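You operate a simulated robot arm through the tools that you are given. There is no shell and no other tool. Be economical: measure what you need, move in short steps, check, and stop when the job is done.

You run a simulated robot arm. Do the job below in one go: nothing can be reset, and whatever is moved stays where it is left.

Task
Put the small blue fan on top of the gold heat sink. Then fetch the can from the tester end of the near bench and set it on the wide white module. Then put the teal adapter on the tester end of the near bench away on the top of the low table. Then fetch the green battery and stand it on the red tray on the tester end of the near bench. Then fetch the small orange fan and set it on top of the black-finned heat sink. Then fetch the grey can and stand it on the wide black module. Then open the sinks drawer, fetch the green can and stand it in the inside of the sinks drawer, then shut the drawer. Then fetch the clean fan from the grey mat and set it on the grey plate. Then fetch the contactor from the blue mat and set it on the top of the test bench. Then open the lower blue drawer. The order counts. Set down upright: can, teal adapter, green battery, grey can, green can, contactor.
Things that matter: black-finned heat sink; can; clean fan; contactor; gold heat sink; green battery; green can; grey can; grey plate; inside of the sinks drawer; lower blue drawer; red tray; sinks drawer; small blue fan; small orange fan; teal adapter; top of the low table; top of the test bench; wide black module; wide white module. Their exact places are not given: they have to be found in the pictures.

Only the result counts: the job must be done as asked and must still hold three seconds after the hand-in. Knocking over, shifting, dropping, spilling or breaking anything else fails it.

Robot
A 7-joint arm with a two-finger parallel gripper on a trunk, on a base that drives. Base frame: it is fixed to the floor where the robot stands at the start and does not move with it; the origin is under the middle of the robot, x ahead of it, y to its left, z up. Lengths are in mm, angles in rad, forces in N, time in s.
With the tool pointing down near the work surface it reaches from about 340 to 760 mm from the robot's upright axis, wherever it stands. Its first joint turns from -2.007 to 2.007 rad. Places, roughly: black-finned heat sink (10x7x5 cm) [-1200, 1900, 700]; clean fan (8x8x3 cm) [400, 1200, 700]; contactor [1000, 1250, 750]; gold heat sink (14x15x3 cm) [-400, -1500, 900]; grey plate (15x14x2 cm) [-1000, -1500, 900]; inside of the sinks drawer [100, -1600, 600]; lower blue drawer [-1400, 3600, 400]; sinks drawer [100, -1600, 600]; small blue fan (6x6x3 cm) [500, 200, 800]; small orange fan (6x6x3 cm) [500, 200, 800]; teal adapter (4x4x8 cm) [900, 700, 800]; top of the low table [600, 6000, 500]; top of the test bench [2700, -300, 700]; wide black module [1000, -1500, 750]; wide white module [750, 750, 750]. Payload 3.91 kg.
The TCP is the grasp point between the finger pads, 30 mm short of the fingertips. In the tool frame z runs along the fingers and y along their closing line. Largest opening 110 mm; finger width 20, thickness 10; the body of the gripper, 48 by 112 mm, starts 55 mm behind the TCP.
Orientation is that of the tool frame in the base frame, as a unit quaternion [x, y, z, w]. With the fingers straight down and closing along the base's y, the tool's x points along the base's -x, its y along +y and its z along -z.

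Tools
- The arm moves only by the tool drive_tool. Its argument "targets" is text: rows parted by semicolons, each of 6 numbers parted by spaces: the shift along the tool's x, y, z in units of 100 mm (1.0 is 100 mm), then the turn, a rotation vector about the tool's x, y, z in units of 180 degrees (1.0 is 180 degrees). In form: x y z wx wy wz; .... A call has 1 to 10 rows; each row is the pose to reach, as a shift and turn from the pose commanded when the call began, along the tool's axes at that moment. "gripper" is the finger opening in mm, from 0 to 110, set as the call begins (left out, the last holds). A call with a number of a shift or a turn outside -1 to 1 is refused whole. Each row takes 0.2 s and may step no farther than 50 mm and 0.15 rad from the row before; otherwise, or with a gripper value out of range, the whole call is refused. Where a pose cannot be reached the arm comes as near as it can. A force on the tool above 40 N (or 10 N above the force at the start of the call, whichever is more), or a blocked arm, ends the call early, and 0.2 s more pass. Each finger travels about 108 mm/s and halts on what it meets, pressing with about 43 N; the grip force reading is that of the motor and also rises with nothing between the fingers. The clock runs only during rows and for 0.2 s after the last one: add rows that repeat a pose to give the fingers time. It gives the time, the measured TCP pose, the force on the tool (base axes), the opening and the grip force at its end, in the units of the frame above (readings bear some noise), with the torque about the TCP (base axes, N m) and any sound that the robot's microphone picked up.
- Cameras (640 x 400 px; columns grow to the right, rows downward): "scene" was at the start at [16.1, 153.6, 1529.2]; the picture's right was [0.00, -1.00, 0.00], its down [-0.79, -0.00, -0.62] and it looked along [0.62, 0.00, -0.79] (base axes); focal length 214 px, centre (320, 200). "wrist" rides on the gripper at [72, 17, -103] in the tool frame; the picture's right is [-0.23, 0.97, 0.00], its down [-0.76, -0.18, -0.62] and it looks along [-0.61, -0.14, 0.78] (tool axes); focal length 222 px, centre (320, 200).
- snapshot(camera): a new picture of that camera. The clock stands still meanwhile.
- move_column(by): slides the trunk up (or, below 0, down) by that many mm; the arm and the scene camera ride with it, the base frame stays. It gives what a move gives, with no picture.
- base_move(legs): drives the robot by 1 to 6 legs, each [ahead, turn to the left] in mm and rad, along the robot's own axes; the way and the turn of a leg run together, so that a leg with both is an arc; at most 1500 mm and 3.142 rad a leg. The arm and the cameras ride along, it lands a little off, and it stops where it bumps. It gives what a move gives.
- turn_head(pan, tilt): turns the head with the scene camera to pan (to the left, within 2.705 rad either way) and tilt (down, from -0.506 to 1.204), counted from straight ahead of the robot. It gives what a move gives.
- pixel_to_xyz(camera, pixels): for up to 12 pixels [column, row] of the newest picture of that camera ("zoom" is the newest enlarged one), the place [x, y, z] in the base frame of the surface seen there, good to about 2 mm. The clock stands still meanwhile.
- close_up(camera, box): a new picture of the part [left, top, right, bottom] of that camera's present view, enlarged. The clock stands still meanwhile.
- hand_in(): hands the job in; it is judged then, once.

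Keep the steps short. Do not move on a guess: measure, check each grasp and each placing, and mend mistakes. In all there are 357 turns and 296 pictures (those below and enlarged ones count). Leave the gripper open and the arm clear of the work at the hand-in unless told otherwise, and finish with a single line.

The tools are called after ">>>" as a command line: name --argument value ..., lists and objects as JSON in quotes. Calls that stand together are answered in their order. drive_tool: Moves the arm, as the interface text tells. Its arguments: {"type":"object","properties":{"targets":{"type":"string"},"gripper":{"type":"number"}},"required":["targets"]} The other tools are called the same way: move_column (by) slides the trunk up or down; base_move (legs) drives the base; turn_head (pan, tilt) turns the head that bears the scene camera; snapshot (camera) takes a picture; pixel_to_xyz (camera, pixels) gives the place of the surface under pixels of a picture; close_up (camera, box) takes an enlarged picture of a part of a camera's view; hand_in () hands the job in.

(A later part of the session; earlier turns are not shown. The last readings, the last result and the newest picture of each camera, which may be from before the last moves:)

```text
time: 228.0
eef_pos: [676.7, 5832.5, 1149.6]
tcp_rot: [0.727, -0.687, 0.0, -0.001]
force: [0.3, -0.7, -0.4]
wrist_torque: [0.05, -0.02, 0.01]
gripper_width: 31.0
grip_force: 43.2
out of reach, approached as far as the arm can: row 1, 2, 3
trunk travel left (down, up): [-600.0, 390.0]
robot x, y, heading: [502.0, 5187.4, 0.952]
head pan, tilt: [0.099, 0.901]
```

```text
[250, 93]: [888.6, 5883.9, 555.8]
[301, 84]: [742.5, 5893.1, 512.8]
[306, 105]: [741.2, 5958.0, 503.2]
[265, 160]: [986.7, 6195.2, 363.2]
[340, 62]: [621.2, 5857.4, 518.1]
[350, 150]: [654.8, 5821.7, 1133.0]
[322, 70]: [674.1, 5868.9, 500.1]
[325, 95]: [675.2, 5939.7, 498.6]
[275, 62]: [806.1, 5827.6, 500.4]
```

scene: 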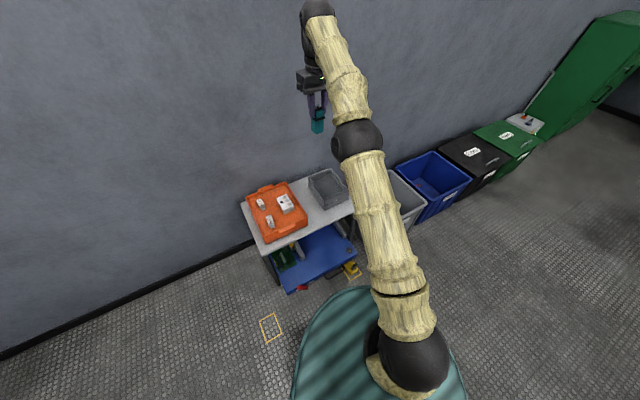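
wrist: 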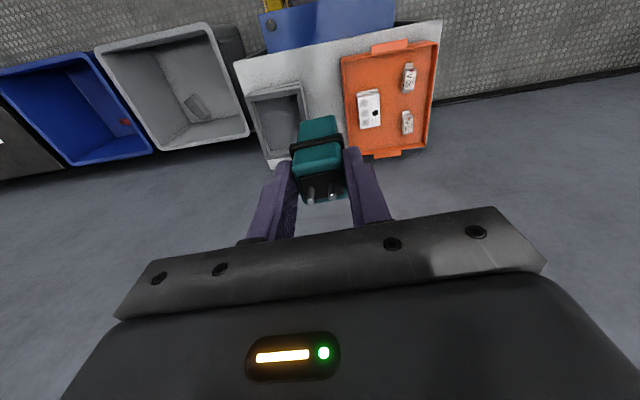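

>>> base_move --legs '[[35, 0]]'

>>> move_column --by -400

>>> drive_tool --targets "0 0.14 0 0 0 0; 0 0.14 0 0 0 0"

>>> snapshot --camera "wrist"

>>> snapshot --camera "scene"

```text
time: 228.8
eef_pos: [697.1, 5864.9, 1147.3]
tcp_rot: [0.726, -0.687, 0.0, 0.001]
force: [0.5, 1.0, -1.7]
wrist_torque: [-0.03, 0.01, -0.02]
gripper_width: 31.3
grip_force: 42.9
trunk travel left (down, up): [-600.0, 390.0]
robot x, y, heading: [517.0, 5216.1, 0.96]
head pan, tilt: [0.099, 0.901]
```

```text
time: 232.7
eef_pos: [697.8, 5863.8, 748.8]
tcp_rot: [0.726, -0.687, 0.0, 0.001]
force: [0.2, 0.2, -1.2]
wrist_torque: [0.01, -0.02, 0.02]
gripper_width: 31.3
grip_force: 43.5
trunk travel left (down, up): [-200.0, 790.0]
robot x, y, heading: [518.3, 5215.4, 0.961]
head pan, tilt: [0.099, 0.901]
```

```text
time: 233.3
eef_pos: [682.9, 5862.3, 748.4]
tcp_rot: [0.726, -0.687, 0.0, 0.001]
force: [-0.1, -0.1, -0.7]
wrist_torque: [0.02, 0.01, 0.03]
gripper_width: 31.0
grip_force: 43.1
trunk travel left (down, up): [-200.0, 790.0]
robot x, y, heading: [519.2, 5212.5, 0.964]
head pan, tilt: [0.099, 0.901]
```

```text
226 pictures are left
```

wrist: 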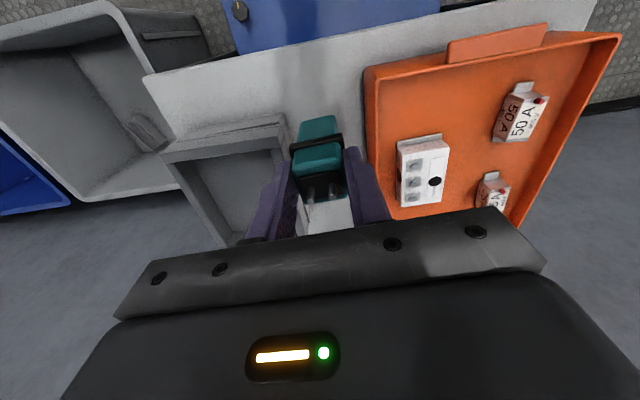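

```text
225 pictures are left
```

scene: 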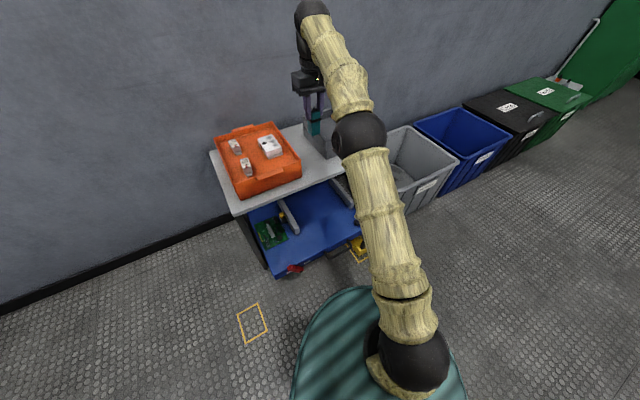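

>>> move_column --by -145

>>> drive_tool --targets "0 0 0.06 0 0 0; 0 0 0.1 0 0 0; 0 0 0.12 0 0 0; 0 0 0.135 0 0 0; 0 0 0.15 0 0 0; 0 0 0.15 0 0 0"

>>> snapshot --camera "wrist"

```text
time: 235.0
eef_pos: [683.2, 5862.2, 603.7]
tcp_rot: [0.727, -0.687, 0.001, 0.0]
force: [-0.5, 0.2, -1.2]
wrist_torque: [-0.01, -0.01, 0.02]
gripper_width: 30.9
grip_force: 42.9
trunk travel left (down, up): [-55.0, 935.0]
robot x, y, heading: [519.1, 5216.4, 0.957]
head pan, tilt: [0.099, 0.901]
```

```text
time: 236.4
eef_pos: [682.8, 5862.5, 589.3]
tcp_rot: [0.727, -0.687, -0.001, 0.001]
force: [-0.4, 0.0, 2.5]
wrist_torque: [-0.06, -0.04, 0.01]
gripper_width: 31.2
grip_force: 43.1
trunk travel left (down, up): [-55.0, 935.0]
robot x, y, heading: [520.5, 5217.2, 0.958]
head pan, tilt: [0.099, 0.901]
```

```text
224 pictures are left
```

wrist: 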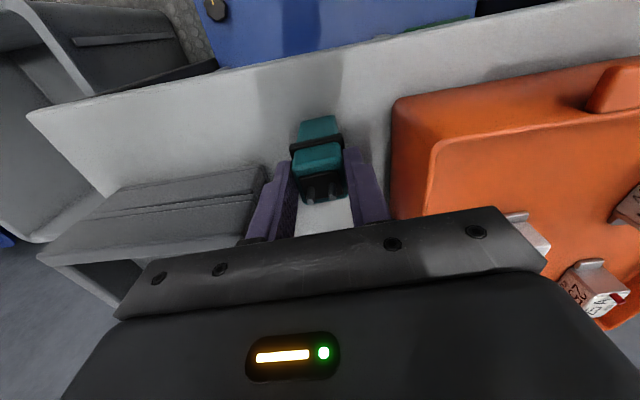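

Contact felt. Open modestly to 55 and rise.

>>> drive_tool --targets "0 0 0.005 0 0 0; 0 0 0.005 0 0 0; 0 0 0.005 0 0 0" --gripper 52

>>> move_column --by 180

>>> snapshot --camera "wrist"

```text
time: 237.2
eef_pos: [683.3, 5862.1, 588.1]
tcp_rot: [0.727, -0.686, 0.001, 0.0]
force: [0.2, -0.4, 0.0]
wrist_torque: [-0.02, 0.0, -0.03]
gripper_width: 51.9
grip_force: 0.0
trunk travel left (down, up): [-55.0, 935.0]
robot x, y, heading: [520.2, 5211.4, 0.958]
head pan, tilt: [0.099, 0.901]
```

```text
time: 239.2
eef_pos: [683.7, 5861.8, 768.3]
tcp_rot: [0.727, -0.687, 0.001, 0.0]
force: [0.7, 0.4, -0.3]
wrist_torque: [0.03, 0.01, -0.01]
gripper_width: 51.7
grip_force: 0.1
trunk travel left (down, up): [-235.0, 755.0]
robot x, y, heading: [521.3, 5212.3, 0.959]
head pan, tilt: [0.099, 0.901]
```

```text
223 pictures are left
```

wrist: 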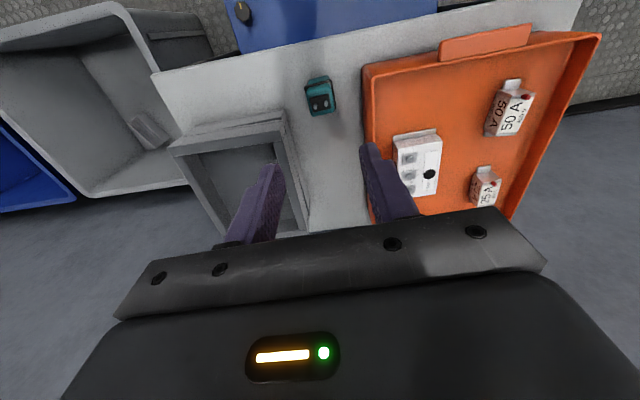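

Adapter stands on the low table. Raise the arm and retrace the route.

>>> move_column --by 390

>>> base_move --legs '[[0, -0.467], [-440, 0], [0, 0.93], [-1500, 0], [-1490, 0], [0, 0.15]]'

```text
time: 242.9
eef_pos: [683.2, 5861.6, 1158.2]
tcp_rot: [0.727, -0.687, 0.001, 0.001]
force: [-0.2, 0.5, -0.1]
wrist_torque: [0.01, -0.03, -0.02]
gripper_width: 52.1
grip_force: 0.1
trunk travel left (down, up): [-625.0, 365.0]
robot x, y, heading: [517.2, 5216.0, 0.958]
head pan, tilt: [0.099, 0.901]
```

```text
time: 264.1
eef_pos: [-564.1, 2654.4, 1157.0]
tcp_rot: [0.905, -0.425, 0.001, 0.0]
force: [-0.1, -0.3, 0.7]
wrist_torque: [0.01, 0.01, -0.02]
gripper_width: 52.1
grip_force: 0.1
trunk travel left (down, up): [-625.0, 365.0]
robot x, y, heading: [-311.4, 2035.5, 1.595]
head pan, tilt: [0.099, 0.901]
```

>>> base_move --legs '[[0, -0.02], [-1500, 0], [-1020, 0], [0, -1.575], [1500, 0], [250, 0]]'

```text
time: 289.0
eef_pos: [2082.4, -239.4, 1158.2]
tcp_rot: [-0.33, 0.944, 0.0, -0.002]
force: [0.2, 1.5, -0.6]
wrist_torque: [0.0, 0.0, 0.01]
gripper_width: 52.0
grip_force: 0.1
trunk travel left (down, up): [-625.0, 365.0]
robot x, y, heading: [1462.8, -481.2, 0.003]
head pan, tilt: [0.099, 0.901]
```

>>> base_move --legs '[[0, 1.451], [748, 0], [0, 1.048]]'

>>> snapshot --camera "wrist"

>>> snapshot --camera "scene"

```text
time: 299.3
eef_pos: [900.0, 435.9, 1157.7]
tcp_rot: [1.0, 0.014, 0.001, 0.0]
force: [0.6, 0.4, -0.3]
wrist_torque: [0.0, 0.0, 0.01]
gripper_width: 52.1
grip_force: 0.0
trunk travel left (down, up): [-625.0, 365.0]
robot x, y, heading: [1540.7, 255.1, 2.506]
head pan, tilt: [0.099, 0.901]
```

```text
222 pictures are left
```

wrist: 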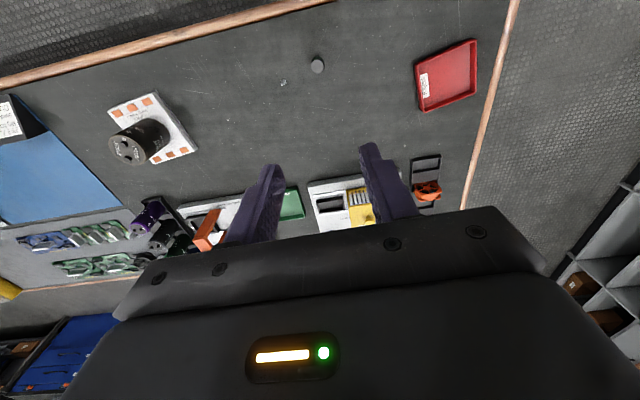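

```text
221 pictures are left
```

scene: 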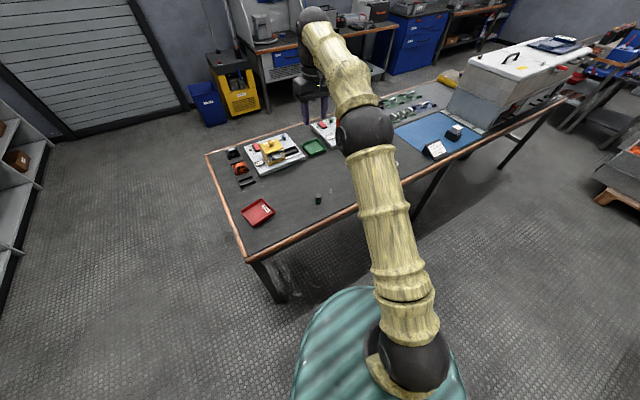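

>>> move_column --by -250

>>> snapshot --camera "wrist"

>>> close_up --camera "wrist" --box '[260, 40, 380, 140]'

```text
time: 301.9
eef_pos: [900.3, 436.1, 907.9]
tcp_rot: [1.0, 0.014, 0.001, 0.0]
force: [-0.5, 0.6, -0.5]
wrist_torque: [-0.02, -0.02, -0.02]
gripper_width: 52.0
grip_force: 0.1
trunk travel left (down, up): [-375.0, 615.0]
robot x, y, heading: [1545.0, 253.6, 2.503]
head pan, tilt: [0.099, 0.901]
```

```text
220 pictures are left
```

wrist: 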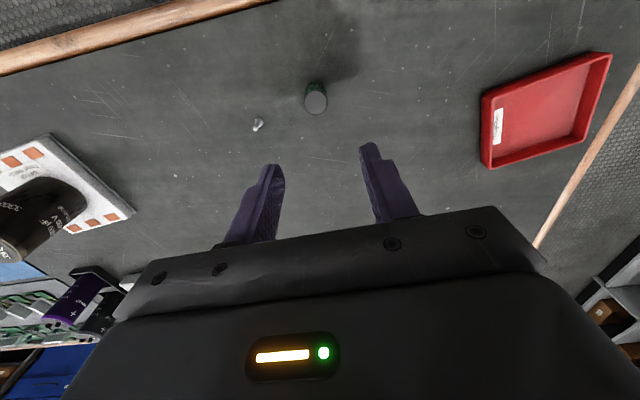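

```text
4.00 times, centred on (320, 90) of wrist
```

zoom: 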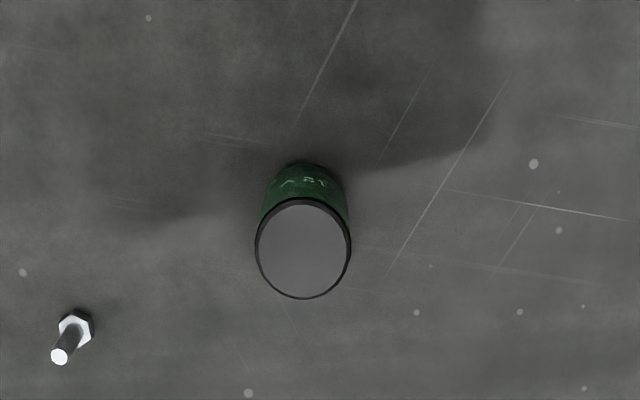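

>>> pixel_to_xyz --camera "zoom" --pixels '[[303, 248], [258, 250], [348, 248], [303, 205], [303, 294]]'

>>> pixel_to_xyz --camera "wrist" --pixels '[[490, 105], [598, 60], [582, 135], [492, 160], [540, 115], [484, 165], [609, 55], [480, 98], [535, 140], [515, 118]]'

```text
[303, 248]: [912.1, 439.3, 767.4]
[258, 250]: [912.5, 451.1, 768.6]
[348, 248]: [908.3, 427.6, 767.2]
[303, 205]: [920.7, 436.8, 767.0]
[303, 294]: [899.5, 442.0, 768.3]
```

```text
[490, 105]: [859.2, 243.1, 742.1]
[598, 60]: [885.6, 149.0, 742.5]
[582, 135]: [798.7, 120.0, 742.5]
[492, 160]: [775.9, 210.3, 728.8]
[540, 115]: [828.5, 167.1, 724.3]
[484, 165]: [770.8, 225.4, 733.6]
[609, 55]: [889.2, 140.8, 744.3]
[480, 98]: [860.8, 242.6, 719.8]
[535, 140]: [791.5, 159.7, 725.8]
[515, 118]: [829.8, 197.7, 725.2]
```

Battery centre (910.5, 439), Ø24, top 767. Tray centre ≈ (829, 181), floor 725. Descend to TCP z 757.

>>> move_column --by -90

>>> drive_tool --targets "0.105 -0.035 0.15 0 0 0; 0.105 -0.035 0.4 0 0 0; 0.105 -0.035 0.6 0 0 0; 0.105 -0.035 0.6 0 0 0"

>>> drive_tool --targets "0 0 0 0 0 0; 0 0 0 0 0 0; 0 0 0 0 0 0" --gripper 10

>>> drive_tool --targets "0 0 -0.3 0 0 0; 0 0 -0.7 0 0 0; 0 0 -1 0 0 0"

>>> snapshot --camera "wrist"

```text
time: 303.1
eef_pos: [900.0, 437.8, 818.5]
tcp_rot: [1.0, 0.014, 0.001, 0.0]
force: [-0.1, -0.3, 0.0]
wrist_torque: [0.01, -0.01, -0.02]
gripper_width: 52.1
grip_force: 0.1
trunk travel left (down, up): [-285.0, 705.0]
robot x, y, heading: [1542.5, 255.2, 2.504]
head pan, tilt: [0.099, 0.901]
```

```text
time: 304.1
eef_pos: [912.7, 442.5, 757.5]
tcp_rot: [1.0, 0.014, 0.001, 0.0]
force: [0.0, 0.2, 0.1]
wrist_torque: [-0.01, 0.04, -0.02]
gripper_width: 52.0
grip_force: 0.0
trunk travel left (down, up): [-285.0, 705.0]
robot x, y, heading: [1541.8, 255.9, 2.505]
head pan, tilt: [0.099, 0.901]
```

```text
time: 304.9
eef_pos: [912.3, 441.6, 757.1]
tcp_rot: [1.0, 0.014, 0.001, 0.001]
force: [-0.1, -0.2, 0.5]
wrist_torque: [-0.01, -0.01, -0.02]
gripper_width: 23.4
grip_force: 43.2
trunk travel left (down, up): [-285.0, 705.0]
robot x, y, heading: [1546.9, 258.3, 2.503]
head pan, tilt: [0.099, 0.901]
```

```text
time: 305.7
eef_pos: [912.7, 441.9, 857.0]
tcp_rot: [1.0, 0.015, 0.001, 0.0]
force: [0.3, 0.9, 0.2]
wrist_torque: [0.0, 0.02, -0.01]
gripper_width: 23.2
grip_force: 43.2
trunk travel left (down, up): [-285.0, 705.0]
robot x, y, heading: [1540.6, 252.7, 2.501]
head pan, tilt: [0.099, 0.901]
```

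```text
218 pictures are left
```

wrist: 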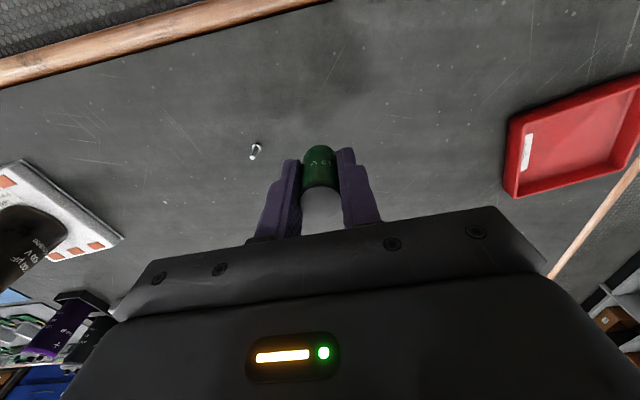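

Battery held. Turn +0.423 and go ahead 63 to the tray centre.

>>> base_move --legs '[[0, 0.423], [63, 0]]'

>>> snapshot --camera "wrist"

```text
time: 307.9
eef_pos: [829.6, 182.8, 857.2]
tcp_rot: [0.975, 0.222, 0.001, 0.0]
force: [-0.2, 0.0, -0.4]
wrist_torque: [-0.01, -0.05, -0.03]
gripper_width: 23.5
grip_force: 43.1
trunk travel left (down, up): [-285.0, 705.0]
robot x, y, heading: [1482.9, 272.8, 2.921]
head pan, tilt: [0.099, 0.901]
```

```text
217 pictures are left
```

wrist: 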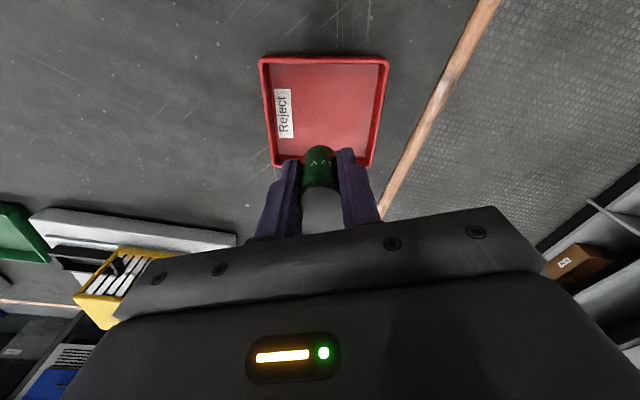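

>>> drive_tool --targets "0 0 0.4 0 0 0; 0 0 0.8 0 0 0; 0 0 0.91 0 0 0; 0 0 0.925 0 0 0; 0 0 0.94 0 0 0; 0 0 0.955 0 0 0; 0 0 0.955 0 0 0"

>>> snapshot --camera "wrist"

```text
time: 309.5
eef_pos: [831.1, 183.6, 762.1]
tcp_rot: [0.975, 0.221, 0.001, 0.0]
force: [0.4, 0.2, -0.3]
wrist_torque: [-0.01, 0.0, 0.01]
gripper_width: 23.2
grip_force: 43.5
trunk travel left (down, up): [-285.0, 705.0]
robot x, y, heading: [1480.5, 271.8, 2.924]
head pan, tilt: [0.099, 0.901]
```

```text
216 pictures are left
```

wrist: 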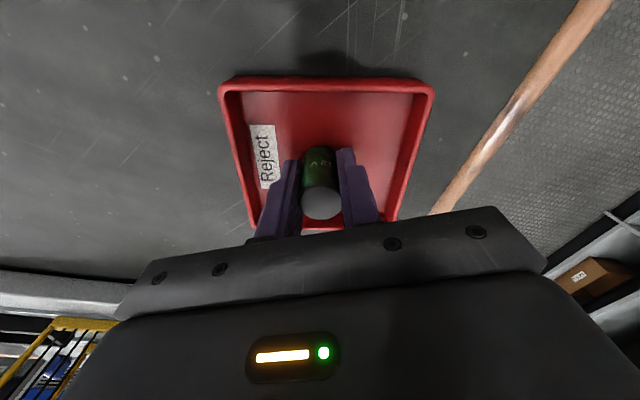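

>>> drive_tool --targets "0 0 0.01 0 0 0; 0 0 0.02 0 0 0; 0 0 0.02 0 0 0"

```text
time: 310.3
eef_pos: [830.9, 183.2, 762.8]
tcp_rot: [0.975, 0.221, -0.002, 0.0]
force: [-2.0, -0.1, 14.5]
wrist_torque: [-0.02, 0.04, 0.01]
gripper_width: 23.1
grip_force: 42.6
trunk travel left (down, up): [-285.0, 705.0]
robot x, y, heading: [1481.8, 269.2, 2.923]
head pan, tilt: [0.099, 0.901]
```

Contact (14.5 N). Release and rise.

>>> drive_tool --targets "0 0 -0.015 0 0 0; 0 0 -0.015 0 0 0; 0 0 -0.015 0 0 0" --gripper 45

>>> drive_tool --targets "0 0 -0.4 0 0 0; 0 0 -0.8 0 0 0; 0 0 -1 0 0 0"

>>> move_column --by 100

>>> close_up --camera "wrist" --box '[240, 30, 400, 190]'

>>> snapshot --camera "scene"

```text
time: 311.1
eef_pos: [829.4, 182.3, 762.2]
tcp_rot: [0.975, 0.221, 0.001, 0.0]
force: [-0.7, 0.1, -0.7]
wrist_torque: [-0.02, 0.0, -0.02]
gripper_width: 45.0
grip_force: 0.1
trunk travel left (down, up): [-285.0, 705.0]
robot x, y, heading: [1481.4, 270.2, 2.925]
head pan, tilt: [0.099, 0.901]
```

```text
time: 311.9
eef_pos: [831.0, 184.1, 861.7]
tcp_rot: [0.975, 0.221, 0.002, -0.001]
force: [0.9, 0.2, -0.1]
wrist_torque: [-0.02, 0.03, -0.03]
gripper_width: 45.0
grip_force: 0.0
trunk travel left (down, up): [-285.0, 705.0]
robot x, y, heading: [1481.7, 266.7, 2.919]
head pan, tilt: [0.099, 0.901]
```

```text
time: 313.2
eef_pos: [831.2, 183.5, 962.0]
tcp_rot: [0.975, 0.221, 0.0, 0.0]
force: [0.0, -0.5, -0.1]
wrist_torque: [0.01, 0.0, 0.01]
gripper_width: 44.8
grip_force: 0.1
trunk travel left (down, up): [-385.0, 605.0]
robot x, y, heading: [1477.7, 266.2, 2.924]
head pan, tilt: [0.099, 0.901]
```

```text
2.50 times, centred on (320, 110) of wrist
```

zoom: 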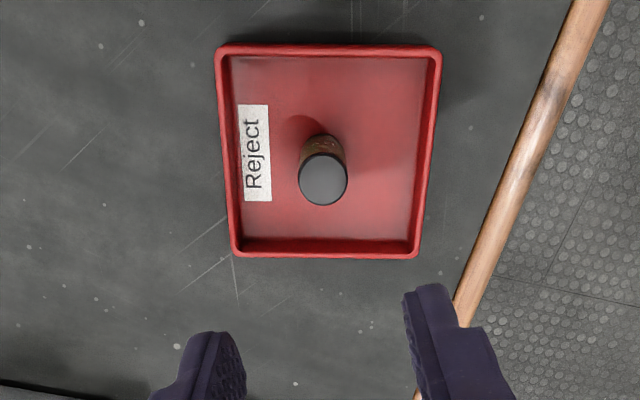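

```text
214 pictures are left
```

scene: 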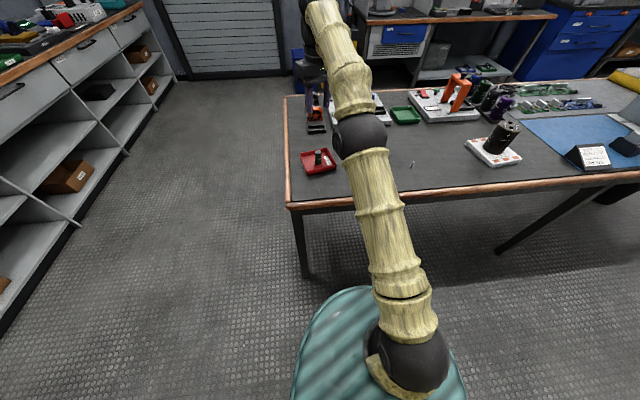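

Battery stands in the tray. Next: orange fan — approach from the bench's right end.

>>> move_column --by 200

>>> base_move --legs '[[0, 1.788], [760, 0], [0, -1.571], [900, 0], [0, -1.571]]'

>>> snapshot --camera "wrist"

```text
time: 315.4
eef_pos: [830.2, 184.4, 1162.2]
tcp_rot: [0.975, 0.221, 0.001, 0.0]
force: [0.3, -0.3, 0.0]
wrist_torque: [0.0, -0.02, 0.03]
gripper_width: 45.1
grip_force: 0.1
trunk travel left (down, up): [-585.0, 405.0]
robot x, y, heading: [1479.5, 273.0, 2.924]
head pan, tilt: [0.099, 0.901]
```

```text
time: 336.1
eef_pos: [390.8, 125.6, 1163.1]
tcp_rot: [0.894, -0.449, 0.001, 0.0]
force: [0.8, 0.3, 0.3]
wrist_torque: [-0.01, 0.04, -0.03]
gripper_width: 45.0
grip_force: 0.1
trunk travel left (down, up): [-585.0, 405.0]
robot x, y, heading: [603.0, -494.6, 1.544]
head pan, tilt: [0.099, 0.901]
```

```text
213 pictures are left
```

wrist: 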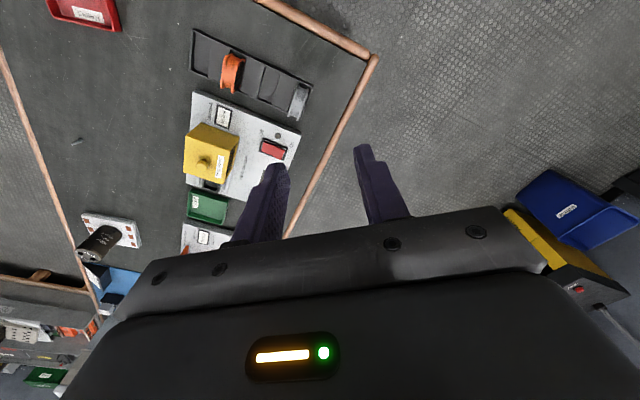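

>>> base_move --legs '[[0, -0.23], [45, 0]]'

>>> drive_tool --targets "0 0 0 0 0 -0.047; 0 0 0 0 0 -0.094; 0 0 0 0 0 -0.141; 0 0 0 0 0 -0.188; 0 0 0 0 0 -0.235; 0 0 0 0 0 -0.282; 0 0 0 0 0 -0.329; 0 0 0 0 0 -0.369; 0 0 0 0 0 -0.369" --gripper 80

>>> move_column --by -280

>>> snapshot --camera "wrist"

```text
time: 337.9
eef_pos: [547.7, 199.1, 1162.0]
tcp_rot: [0.836, -0.548, 0.0, 0.001]
force: [-0.4, 0.4, -0.8]
wrist_torque: [0.01, 0.01, -0.01]
gripper_width: 44.8
grip_force: 0.2
trunk travel left (down, up): [-585.0, 405.0]
robot x, y, heading: [606.8, -453.5, 1.321]
head pan, tilt: [0.099, 0.901]
```

```text
time: 339.9
eef_pos: [548.8, 198.9, 1163.5]
tcp_rot: [1.0, 0.0, 0.0, 0.001]
force: [0.5, 0.4, 0.3]
wrist_torque: [0.0, 0.0, 0.01]
gripper_width: 80.0
grip_force: 0.0
trunk travel left (down, up): [-585.0, 405.0]
robot x, y, heading: [615.3, -451.9, 1.314]
head pan, tilt: [0.099, 0.901]
```

```text
time: 342.7
eef_pos: [547.8, 200.6, 882.8]
tcp_rot: [1.0, 0.0, 0.0, 0.0]
force: [0.2, -0.2, -0.4]
wrist_torque: [-0.01, -0.01, -0.01]
gripper_width: 80.0
grip_force: 0.0
trunk travel left (down, up): [-305.0, 685.0]
robot x, y, heading: [609.4, -450.4, 1.312]
head pan, tilt: [0.099, 0.901]
```

```text
212 pictures are left
```

wrist: 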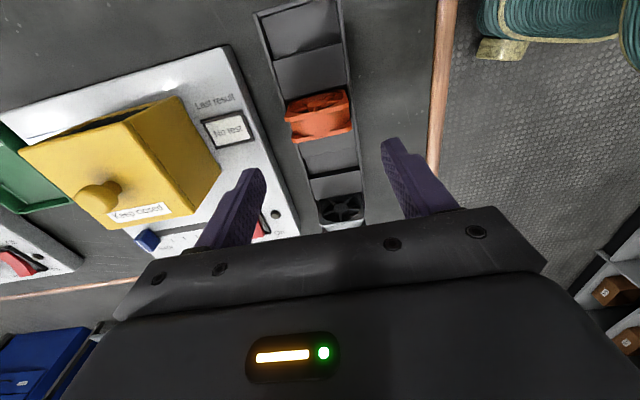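

>>> pixel_to_xyz --camera "wrist" --pixels '[[292, 135], [350, 122], [290, 118], [347, 98], [318, 125], [318, 110], [325, 130], [240, 170]]'

>>> close_up --camera "wrist" --box '[250, 60, 390, 170]'

```text
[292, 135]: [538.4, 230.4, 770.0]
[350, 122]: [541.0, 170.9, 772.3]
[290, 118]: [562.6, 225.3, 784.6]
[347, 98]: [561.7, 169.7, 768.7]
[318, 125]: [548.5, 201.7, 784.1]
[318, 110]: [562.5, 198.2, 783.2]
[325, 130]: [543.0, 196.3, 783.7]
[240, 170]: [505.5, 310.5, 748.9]
```

```text
3.64 times, centred on (320, 115) of wrist
```

zoom: 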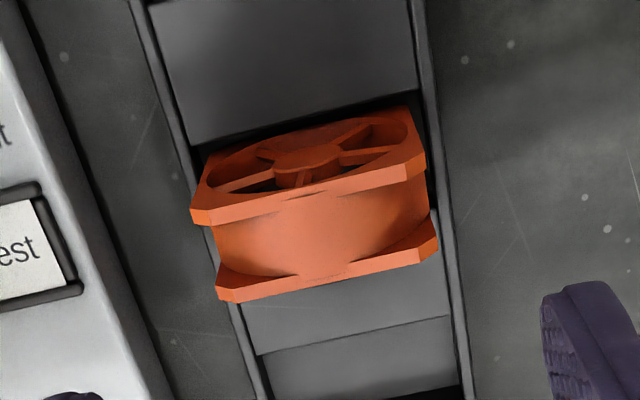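

>>> move_column --by -40

>>> drive_tool --targets "0.02 0 0.3 0 0 0; 0.02 0 0.6 0 0 0; 0.02 0 0.74 0 0 0; 0.02 0 0.74 0 0 0"

>>> drive_tool --targets "0 0 0 0 0 0; 0 0 0 0 0 0; 0 0 0 0 0 0" --gripper 45

>>> drive_tool --targets "0 0 -0.4 0 0 0; 0 0 -0.8 0 0 0; 0 0 -1 0 0 0"

>>> snapshot --camera "wrist"

```text
time: 343.5
eef_pos: [548.8, 199.7, 842.2]
tcp_rot: [1.0, 0.0, 0.0, 0.0]
force: [-0.8, -0.3, 0.2]
wrist_torque: [0.01, 0.0, 0.0]
gripper_width: 79.8
grip_force: 0.2
trunk travel left (down, up): [-265.0, 725.0]
robot x, y, heading: [609.8, -453.1, 1.315]
head pan, tilt: [0.099, 0.901]
```

```text
time: 344.5
eef_pos: [550.4, 199.0, 769.0]
tcp_rot: [1.0, 0.001, 0.0, 0.001]
force: [0.2, -0.9, 0.3]
wrist_torque: [0.0, 0.0, -0.02]
gripper_width: 79.9
grip_force: 0.1
trunk travel left (down, up): [-265.0, 725.0]
robot x, y, heading: [612.0, -453.4, 1.312]
head pan, tilt: [0.099, 0.901]
```

```text
time: 345.3
eef_pos: [550.4, 199.6, 769.3]
tcp_rot: [1.0, 0.0, 0.0, 0.0]
force: [-0.7, 0.3, 0.2]
wrist_torque: [0.04, -0.01, -0.03]
gripper_width: 59.1
grip_force: 42.9
trunk travel left (down, up): [-265.0, 725.0]
robot x, y, heading: [612.0, -453.1, 1.317]
head pan, tilt: [0.099, 0.901]
```

```text
time: 346.1
eef_pos: [550.7, 197.1, 846.3]
tcp_rot: [1.0, 0.0, 0.0, 0.001]
force: [-0.7, -0.1, -1.3]
wrist_torque: [-0.06, 0.0, 0.0]
gripper_width: 59.4
grip_force: 43.3
out of reach, approached as far as the arm can: row 2, 3
trunk travel left (down, up): [-265.0, 725.0]
robot x, y, heading: [609.6, -456.3, 1.315]
head pan, tilt: [0.099, 0.901]
```

```text
210 pictures are left
```

wrist: 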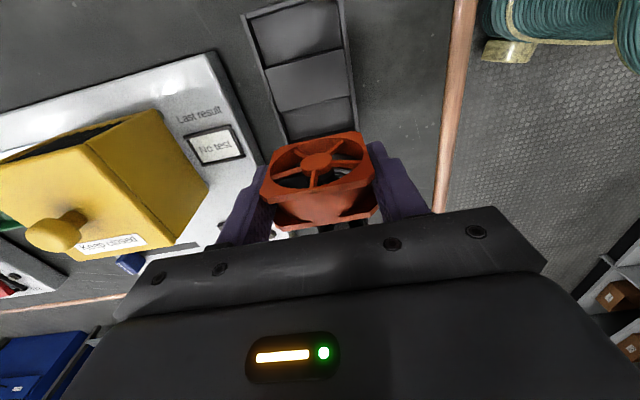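

Orange fan held. Raise and drive to the solder-bench side.

>>> move_column --by 300

>>> base_move --legs '[[-60, 0], [0, 1.826], [850, 0], [0, -1.571], [1500, 0], [500, 0]]'

>>> turn_head --pan 1.2 --tilt 0.8

>>> snapshot --camera "scene"

```text
time: 349.1
eef_pos: [549.5, 198.1, 1147.4]
tcp_rot: [1.0, 0.0, 0.0, 0.0]
force: [-0.5, -0.5, -0.5]
wrist_torque: [-0.02, 0.01, 0.02]
gripper_width: 59.1
grip_force: 42.8
trunk travel left (down, up): [-565.0, 425.0]
robot x, y, heading: [610.6, -449.0, 1.314]
head pan, tilt: [0.099, 0.901]
```

```text
time: 372.1
eef_pos: [-411.4, 2106.3, 1147.4]
tcp_rot: [0.993, 0.116, -0.001, 0.0]
force: [0.5, -0.3, -0.8]
wrist_torque: [-0.02, 0.02, -0.01]
gripper_width: 59.3
grip_force: 42.5
trunk travel left (down, up): [-565.0, 425.0]
robot x, y, heading: [-202.6, 1486.5, 1.552]
head pan, tilt: [0.099, 0.901]
```

```text
time: 373.5
eef_pos: [-412.0, 2105.8, 1147.4]
tcp_rot: [0.993, 0.115, 0.0, 0.0]
force: [-0.3, 0.6, -0.4]
wrist_torque: [0.04, -0.02, -0.01]
gripper_width: 59.2
grip_force: 42.9
trunk travel left (down, up): [-565.0, 425.0]
robot x, y, heading: [-203.6, 1486.6, 1.546]
head pan, tilt: [1.201, 0.799]
```

```text
209 pictures are left
```

scene: 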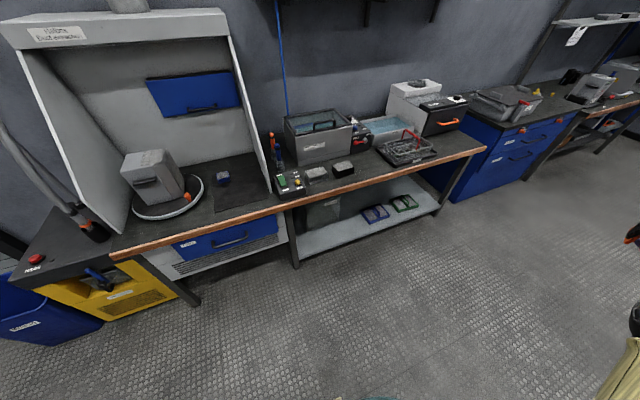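

>>> close_up --camera "scene" --box '[250, 90, 450, 220]'

>>> pixel_to_xyz --camera "scene" --pixels '[[317, 172], [342, 167], [410, 147], [300, 205], [390, 175], [335, 195]]'

```text
3.08 times, centred on (350, 155) of scene
```

zoom: 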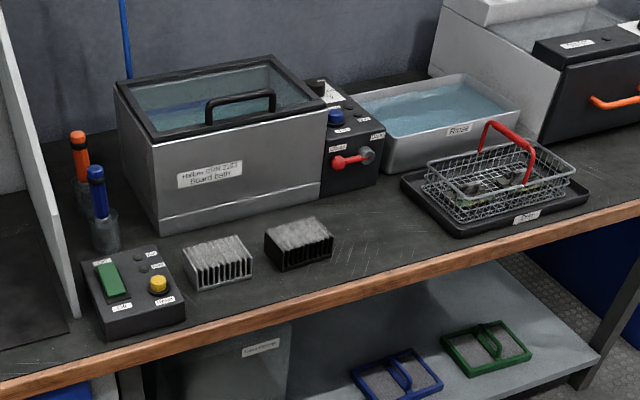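

```text
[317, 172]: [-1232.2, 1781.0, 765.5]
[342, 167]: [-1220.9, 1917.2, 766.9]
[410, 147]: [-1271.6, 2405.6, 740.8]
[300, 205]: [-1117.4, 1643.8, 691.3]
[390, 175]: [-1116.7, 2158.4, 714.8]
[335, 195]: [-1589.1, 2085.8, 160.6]
```

>>> close_up --camera "scene" --box '[300, 145, 370, 195]'

>>> pixel_to_xyz --camera "zoom" --pixels '[[300, 190], [460, 160], [480, 200], [350, 240], [400, 195], [320, 210], [480, 185], [260, 225], [345, 290], [500, 215]]'

```text
8.00 times, centred on (335, 170) of scene
```

zoom: 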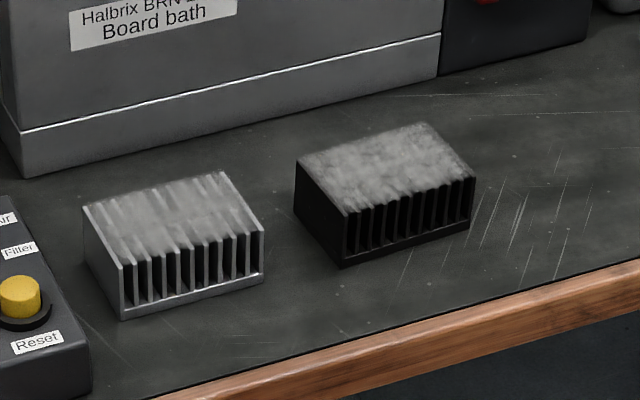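

```text
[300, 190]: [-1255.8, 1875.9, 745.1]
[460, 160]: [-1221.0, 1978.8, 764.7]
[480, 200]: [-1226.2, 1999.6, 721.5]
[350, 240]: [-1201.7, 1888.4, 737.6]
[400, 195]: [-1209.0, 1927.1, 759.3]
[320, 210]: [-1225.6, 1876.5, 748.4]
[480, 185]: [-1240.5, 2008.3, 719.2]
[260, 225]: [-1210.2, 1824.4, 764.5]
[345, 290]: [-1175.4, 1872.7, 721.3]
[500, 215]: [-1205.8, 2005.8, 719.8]
```

Fins run along x on the black sink (x −1258..−1190, y 1876..1980, top ≈767), so the fan must stand with its 60 mm width along y. Rotate tool, then drive in front.

>>> drive_tool --targets "0 0 0 0 0 0.0468; 0 0 0 0 0 0.0936; 0 0 0 0 0 0.1404; 0 0 0 0 0 0.1872; 0 0 0 0 0 0.234; 0 0 0 0 0 0.2808; 0 0 0 0 0 0.3276; 0 0 0 0 0 0.3744; 0 0 0 0 0 0.4212; 0 0 0 0 0 0.468"

>>> base_move --legs '[[0, 0.715], [572, 0], [0, 0.533]]'

>>> snapshot --camera "wrist"

```text
time: 375.7
eef_pos: [-413.0, 2105.1, 1148.0]
tcp_rot: [0.814, -0.581, 0.0, -0.001]
force: [-0.2, 0.2, -0.4]
wrist_torque: [0.0, 0.01, -0.02]
gripper_width: 59.0
grip_force: 43.2
trunk travel left (down, up): [-565.0, 425.0]
robot x, y, heading: [-202.2, 1487.3, 1.546]
head pan, tilt: [1.201, 0.799]
```

```text
time: 382.3
eef_pos: [-1218.0, 1911.4, 1147.8]
tcp_rot: [1.0, 0.008, -0.001, -0.001]
force: [0.3, -0.1, -0.8]
wrist_torque: [-0.02, 0.02, 0.02]
gripper_width: 59.5
grip_force: 43.1
trunk travel left (down, up): [-565.0, 425.0]
robot x, y, heading: [-560.9, 1915.9, 2.806]
head pan, tilt: [1.201, 0.799]
```

```text
206 pictures are left
```

wrist: 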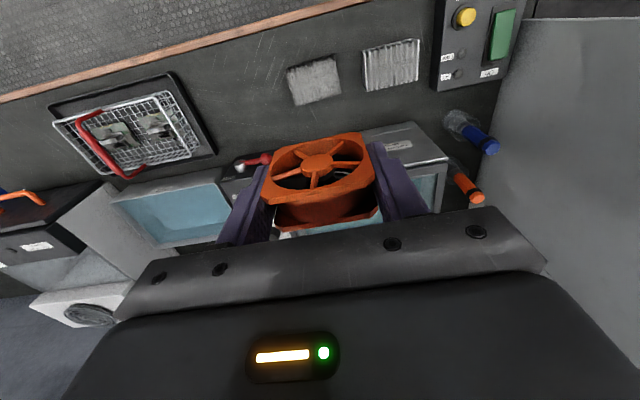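

>>> pixel_to_xyz --camera "wrist" --pixels '[[291, 72], [333, 60], [338, 92], [300, 101], [315, 80], [330, 78], [400, 135], [390, 150], [440, 130], [330, 130]]'

>>> close_up --camera "wrist" --box '[260, 30, 440, 140]'

```text
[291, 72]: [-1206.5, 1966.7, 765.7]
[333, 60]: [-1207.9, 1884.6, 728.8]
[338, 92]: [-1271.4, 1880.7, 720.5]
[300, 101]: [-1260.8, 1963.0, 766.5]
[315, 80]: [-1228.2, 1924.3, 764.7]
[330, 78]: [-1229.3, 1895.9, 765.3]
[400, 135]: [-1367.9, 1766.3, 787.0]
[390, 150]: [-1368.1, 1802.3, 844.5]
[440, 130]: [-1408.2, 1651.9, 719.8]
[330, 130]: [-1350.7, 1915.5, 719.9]
```

```text
3.56 times, centred on (350, 85) of wrist
```

zoom: 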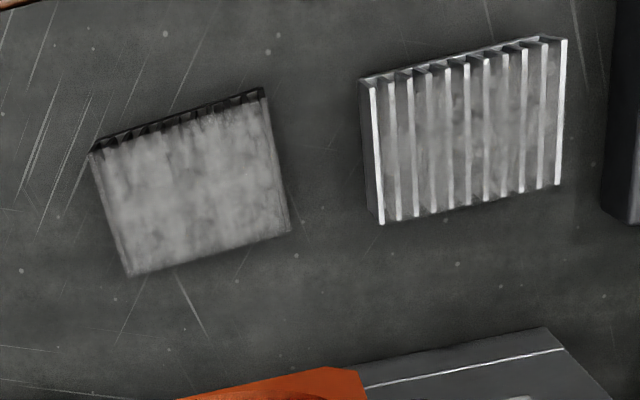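

>>> pixel_to_xyz --camera "zoom" --pixels '[[100, 158], [256, 104], [282, 228], [135, 268], [190, 185], [372, 85], [560, 44], [382, 215]]'

```text
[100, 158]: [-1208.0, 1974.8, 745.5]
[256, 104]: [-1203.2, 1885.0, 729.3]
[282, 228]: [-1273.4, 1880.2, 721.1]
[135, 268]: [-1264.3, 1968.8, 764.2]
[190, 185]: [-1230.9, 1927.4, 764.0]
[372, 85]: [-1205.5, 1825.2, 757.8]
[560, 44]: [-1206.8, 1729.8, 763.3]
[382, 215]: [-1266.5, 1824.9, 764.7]
```

Sink centre ≈ (−1230, 1925), rotated ≈0.1 rad. Align and lower.

>>> drive_tool --targets "-0.12 -0.14 0 0 0 -0.03; -0.12 -0.14 0 0 0 -0.03"

>>> move_column --by -300

>>> snapshot --camera "wrist"

>>> turn_head --pan 0.4 --tilt 0.9

>>> snapshot --camera "scene"

```text
time: 382.9
eef_pos: [-1217.5, 1915.1, 1138.3]
tcp_rot: [0.999, 0.054, 0.0, -0.002]
force: [-0.7, 0.5, -2.1]
wrist_torque: [-0.04, -0.08, 0.01]
gripper_width: 59.2
grip_force: 42.9
out of reach, approached as far as the arm can: row 1, 2
trunk travel left (down, up): [-565.0, 425.0]
robot x, y, heading: [-562.4, 1920.8, 2.802]
head pan, tilt: [1.201, 0.799]
```

```text
time: 385.9
eef_pos: [-1216.9, 1914.9, 840.8]
tcp_rot: [0.999, 0.054, -0.002, -0.003]
force: [0.4, 0.3, -0.8]
wrist_torque: [0.05, 0.02, -0.01]
gripper_width: 59.3
grip_force: 42.9
trunk travel left (down, up): [-265.0, 725.0]
robot x, y, heading: [-569.1, 1914.6, 2.804]
head pan, tilt: [1.201, 0.799]
```

```text
204 pictures are left
```

wrist: 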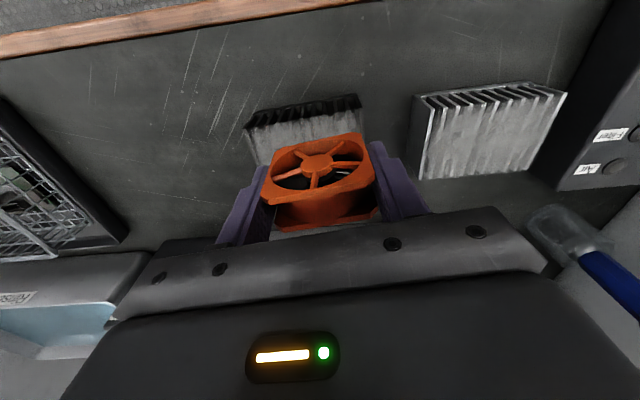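

```text
time: 387.0
eef_pos: [-1215.8, 1913.9, 841.3]
tcp_rot: [0.999, 0.054, -0.001, -0.003]
force: [0.2, -0.6, -0.6]
wrist_torque: [-0.02, -0.02, 0.0]
gripper_width: 59.0
grip_force: 42.5
trunk travel left (down, up): [-265.0, 725.0]
robot x, y, heading: [-564.7, 1918.7, 2.801]
head pan, tilt: [0.4, 0.901]
```

```text
203 pictures are left
```

scene: 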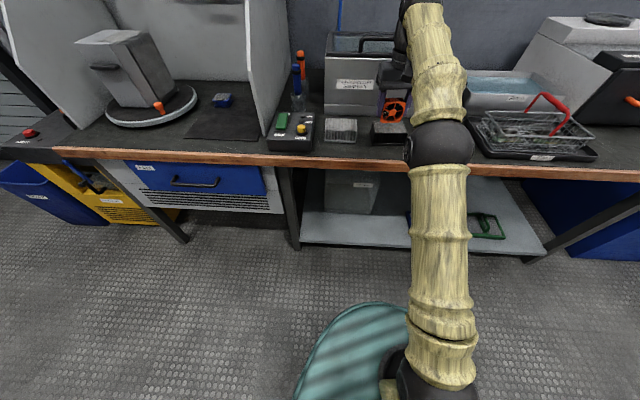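

At arm's reach limit; use the base: ahead 16.

>>> base_move --legs '[[16, 0]]'

>>> drive_tool --targets "0 0 0.15 0 0 0; 0 0 0.22 0 0 0; 0 0 0.25 0 0 0; 0 0 0.27 0 0 0; 0 0 0.28 0 0 0; 0 0 0.28 0 0 0"

>>> close_up --camera "scene" --box '[350, 70, 450, 160]'

```text
time: 387.8
eef_pos: [-1231.7, 1919.6, 840.4]
tcp_rot: [0.999, 0.054, 0.0, -0.002]
force: [-0.5, -0.2, -0.9]
wrist_torque: [0.0, 0.01, -0.01]
gripper_width: 59.4
grip_force: 42.9
trunk travel left (down, up): [-265.0, 725.0]
robot x, y, heading: [-580.2, 1923.3, 2.803]
head pan, tilt: [0.4, 0.901]
```

```text
time: 389.2
eef_pos: [-1231.2, 1919.4, 812.7]
tcp_rot: [0.999, 0.054, -0.001, -0.003]
force: [0.3, 0.2, -0.7]
wrist_torque: [0.01, 0.03, 0.0]
gripper_width: 59.2
grip_force: 43.4
trunk travel left (down, up): [-265.0, 725.0]
robot x, y, heading: [-579.8, 1922.0, 2.809]
head pan, tilt: [0.4, 0.901]
```

```text
4.44 times, centred on (400, 115) of scene
```

zoom: 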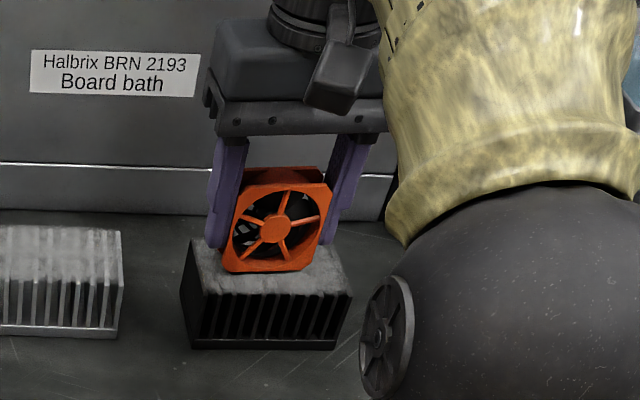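

>>> drive_tool --targets "0 0 0.01 0 0 0; 0 0 0.02 0 0 0; 0 0 0.03 0 0 0; 0 0 0.03 0 0 0"

```text
time: 390.2
eef_pos: [-1232.5, 1919.9, 809.9]
tcp_rot: [0.998, 0.055, -0.002, -0.003]
force: [-0.6, -0.2, -0.6]
wrist_torque: [0.01, 0.0, 0.06]
gripper_width: 59.4
grip_force: 42.7
trunk travel left (down, up): [-265.0, 725.0]
robot x, y, heading: [-581.9, 1923.5, 2.801]
head pan, tilt: [0.4, 0.901]
```

>>> drive_tool --targets "0 0 0.01 0 0 0; 0 0 0.02 0 0 0; 0 0 0.03 0 0 0; 0 0 0.03 0 0 0"

```text
time: 391.2
eef_pos: [-1230.5, 1918.9, 807.0]
tcp_rot: [0.999, 0.053, -0.003, -0.002]
force: [-3.8, 0.6, 10.8]
wrist_torque: [-0.34, 0.04, -0.13]
gripper_width: 59.7
grip_force: 43.0
trunk travel left (down, up): [-265.0, 725.0]
robot x, y, heading: [-577.3, 1927.9, 2.806]
head pan, tilt: [0.4, 0.901]
```

Contact at 807 (10.8 N). Check the look, then release.

>>> drive_tool --targets "0 0 -0.01 0 0 0; 0 0 -0.01 0 0 0; 0 0 -0.01 0 0 0" --gripper 82

>>> close_up --camera "scene" --box '[350, 70, 450, 160]'

```text
time: 392.0
eef_pos: [-1230.9, 1918.7, 807.8]
tcp_rot: [0.999, 0.054, -0.001, -0.003]
force: [-0.7, -0.4, -0.1]
wrist_torque: [-0.01, -0.01, -0.01]
gripper_width: 82.0
grip_force: 0.0
trunk travel left (down, up): [-265.0, 725.0]
robot x, y, heading: [-580.3, 1922.8, 2.801]
head pan, tilt: [0.4, 0.901]
```

```text
4.44 times, centred on (400, 115) of scene
```

zoom: 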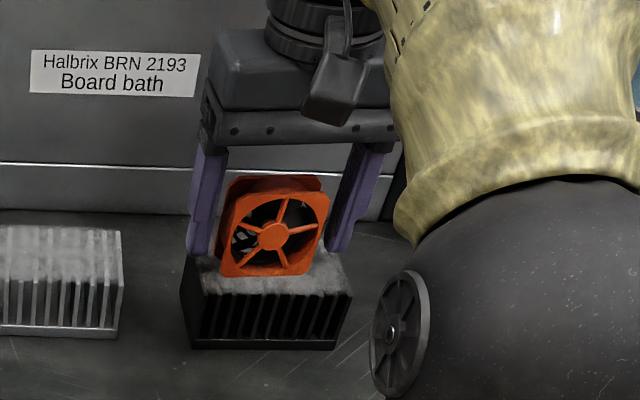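

>>> move_column --by 150

>>> close_up --camera "scene" --box '[350, 120, 450, 200]'

>>> close_up --camera "wrist" --box '[240, 40, 400, 180]'

```text
time: 393.7
eef_pos: [-1230.2, 1919.7, 956.6]
tcp_rot: [0.999, 0.054, -0.001, -0.004]
force: [0.0, -0.7, 0.4]
wrist_torque: [-0.04, 0.0, 0.01]
gripper_width: 82.1
grip_force: 0.0
trunk travel left (down, up): [-415.0, 575.0]
robot x, y, heading: [-578.8, 1923.9, 2.806]
head pan, tilt: [0.4, 0.901]
```

```text
5.00 times, centred on (400, 160) of scene
```

zoom: 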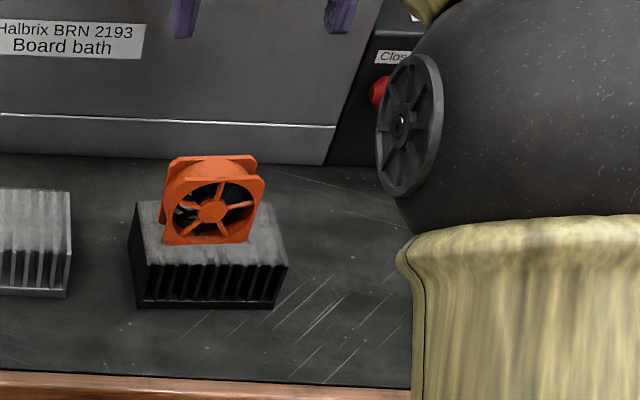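

```text
2.86 times, centred on (320, 110) of wrist
```

zoom: 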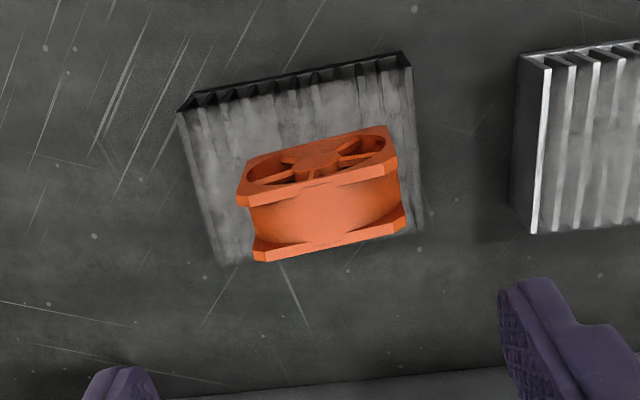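

Orange fan stands on the black sink. Next: can rack for the grey can. Raise, back off, and drive to (−104, 990).

>>> move_column --by 200

>>> base_move --legs '[[-300, 0], [0, 2.134], [856, 0], [0, 0.997]]'

>>> snapshot --camera "wrist"

>>> snapshot --camera "scene"

```text
time: 395.9
eef_pos: [-1230.9, 1919.3, 1158.4]
tcp_rot: [0.999, 0.054, -0.001, -0.002]
force: [-1.6, 0.2, 0.2]
wrist_torque: [0.04, 0.02, 0.02]
gripper_width: 81.9
grip_force: 0.0
trunk travel left (down, up): [-615.0, 375.0]
robot x, y, heading: [-580.4, 1925.5, 2.808]
head pan, tilt: [0.4, 0.901]
```

```text
time: 409.7
eef_pos: [526.4, 968.2, 1157.6]
tcp_rot: [-0.04, 0.999, -0.003, 0.001]
force: [-0.2, -0.7, 0.7]
wrist_torque: [-0.03, -0.01, -0.01]
gripper_width: 82.0
grip_force: 0.0
trunk travel left (down, up): [-615.0, 375.0]
robot x, y, heading: [-122.2, 984.8, -0.364]
head pan, tilt: [0.4, 0.901]
```

```text
198 pictures are left
```

wrist: 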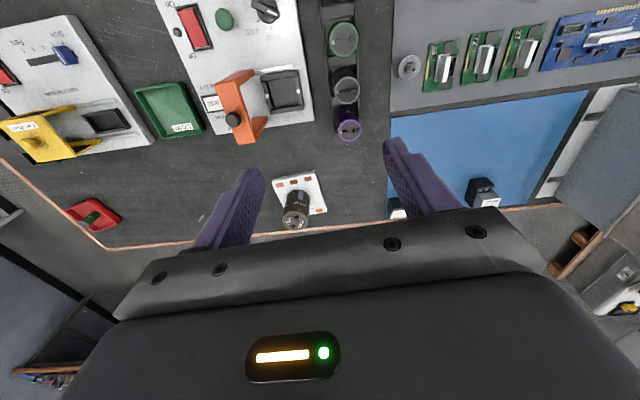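

```text
197 pictures are left
```

scene: 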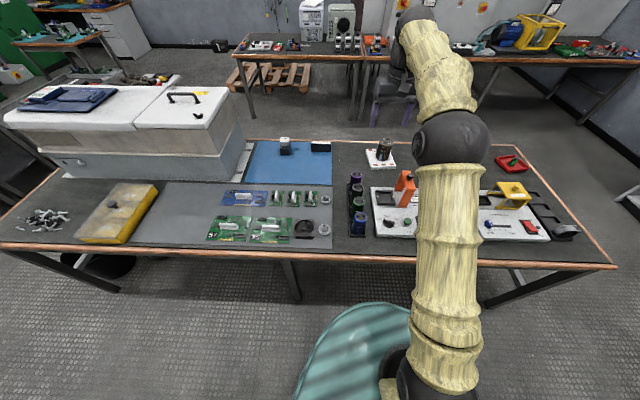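

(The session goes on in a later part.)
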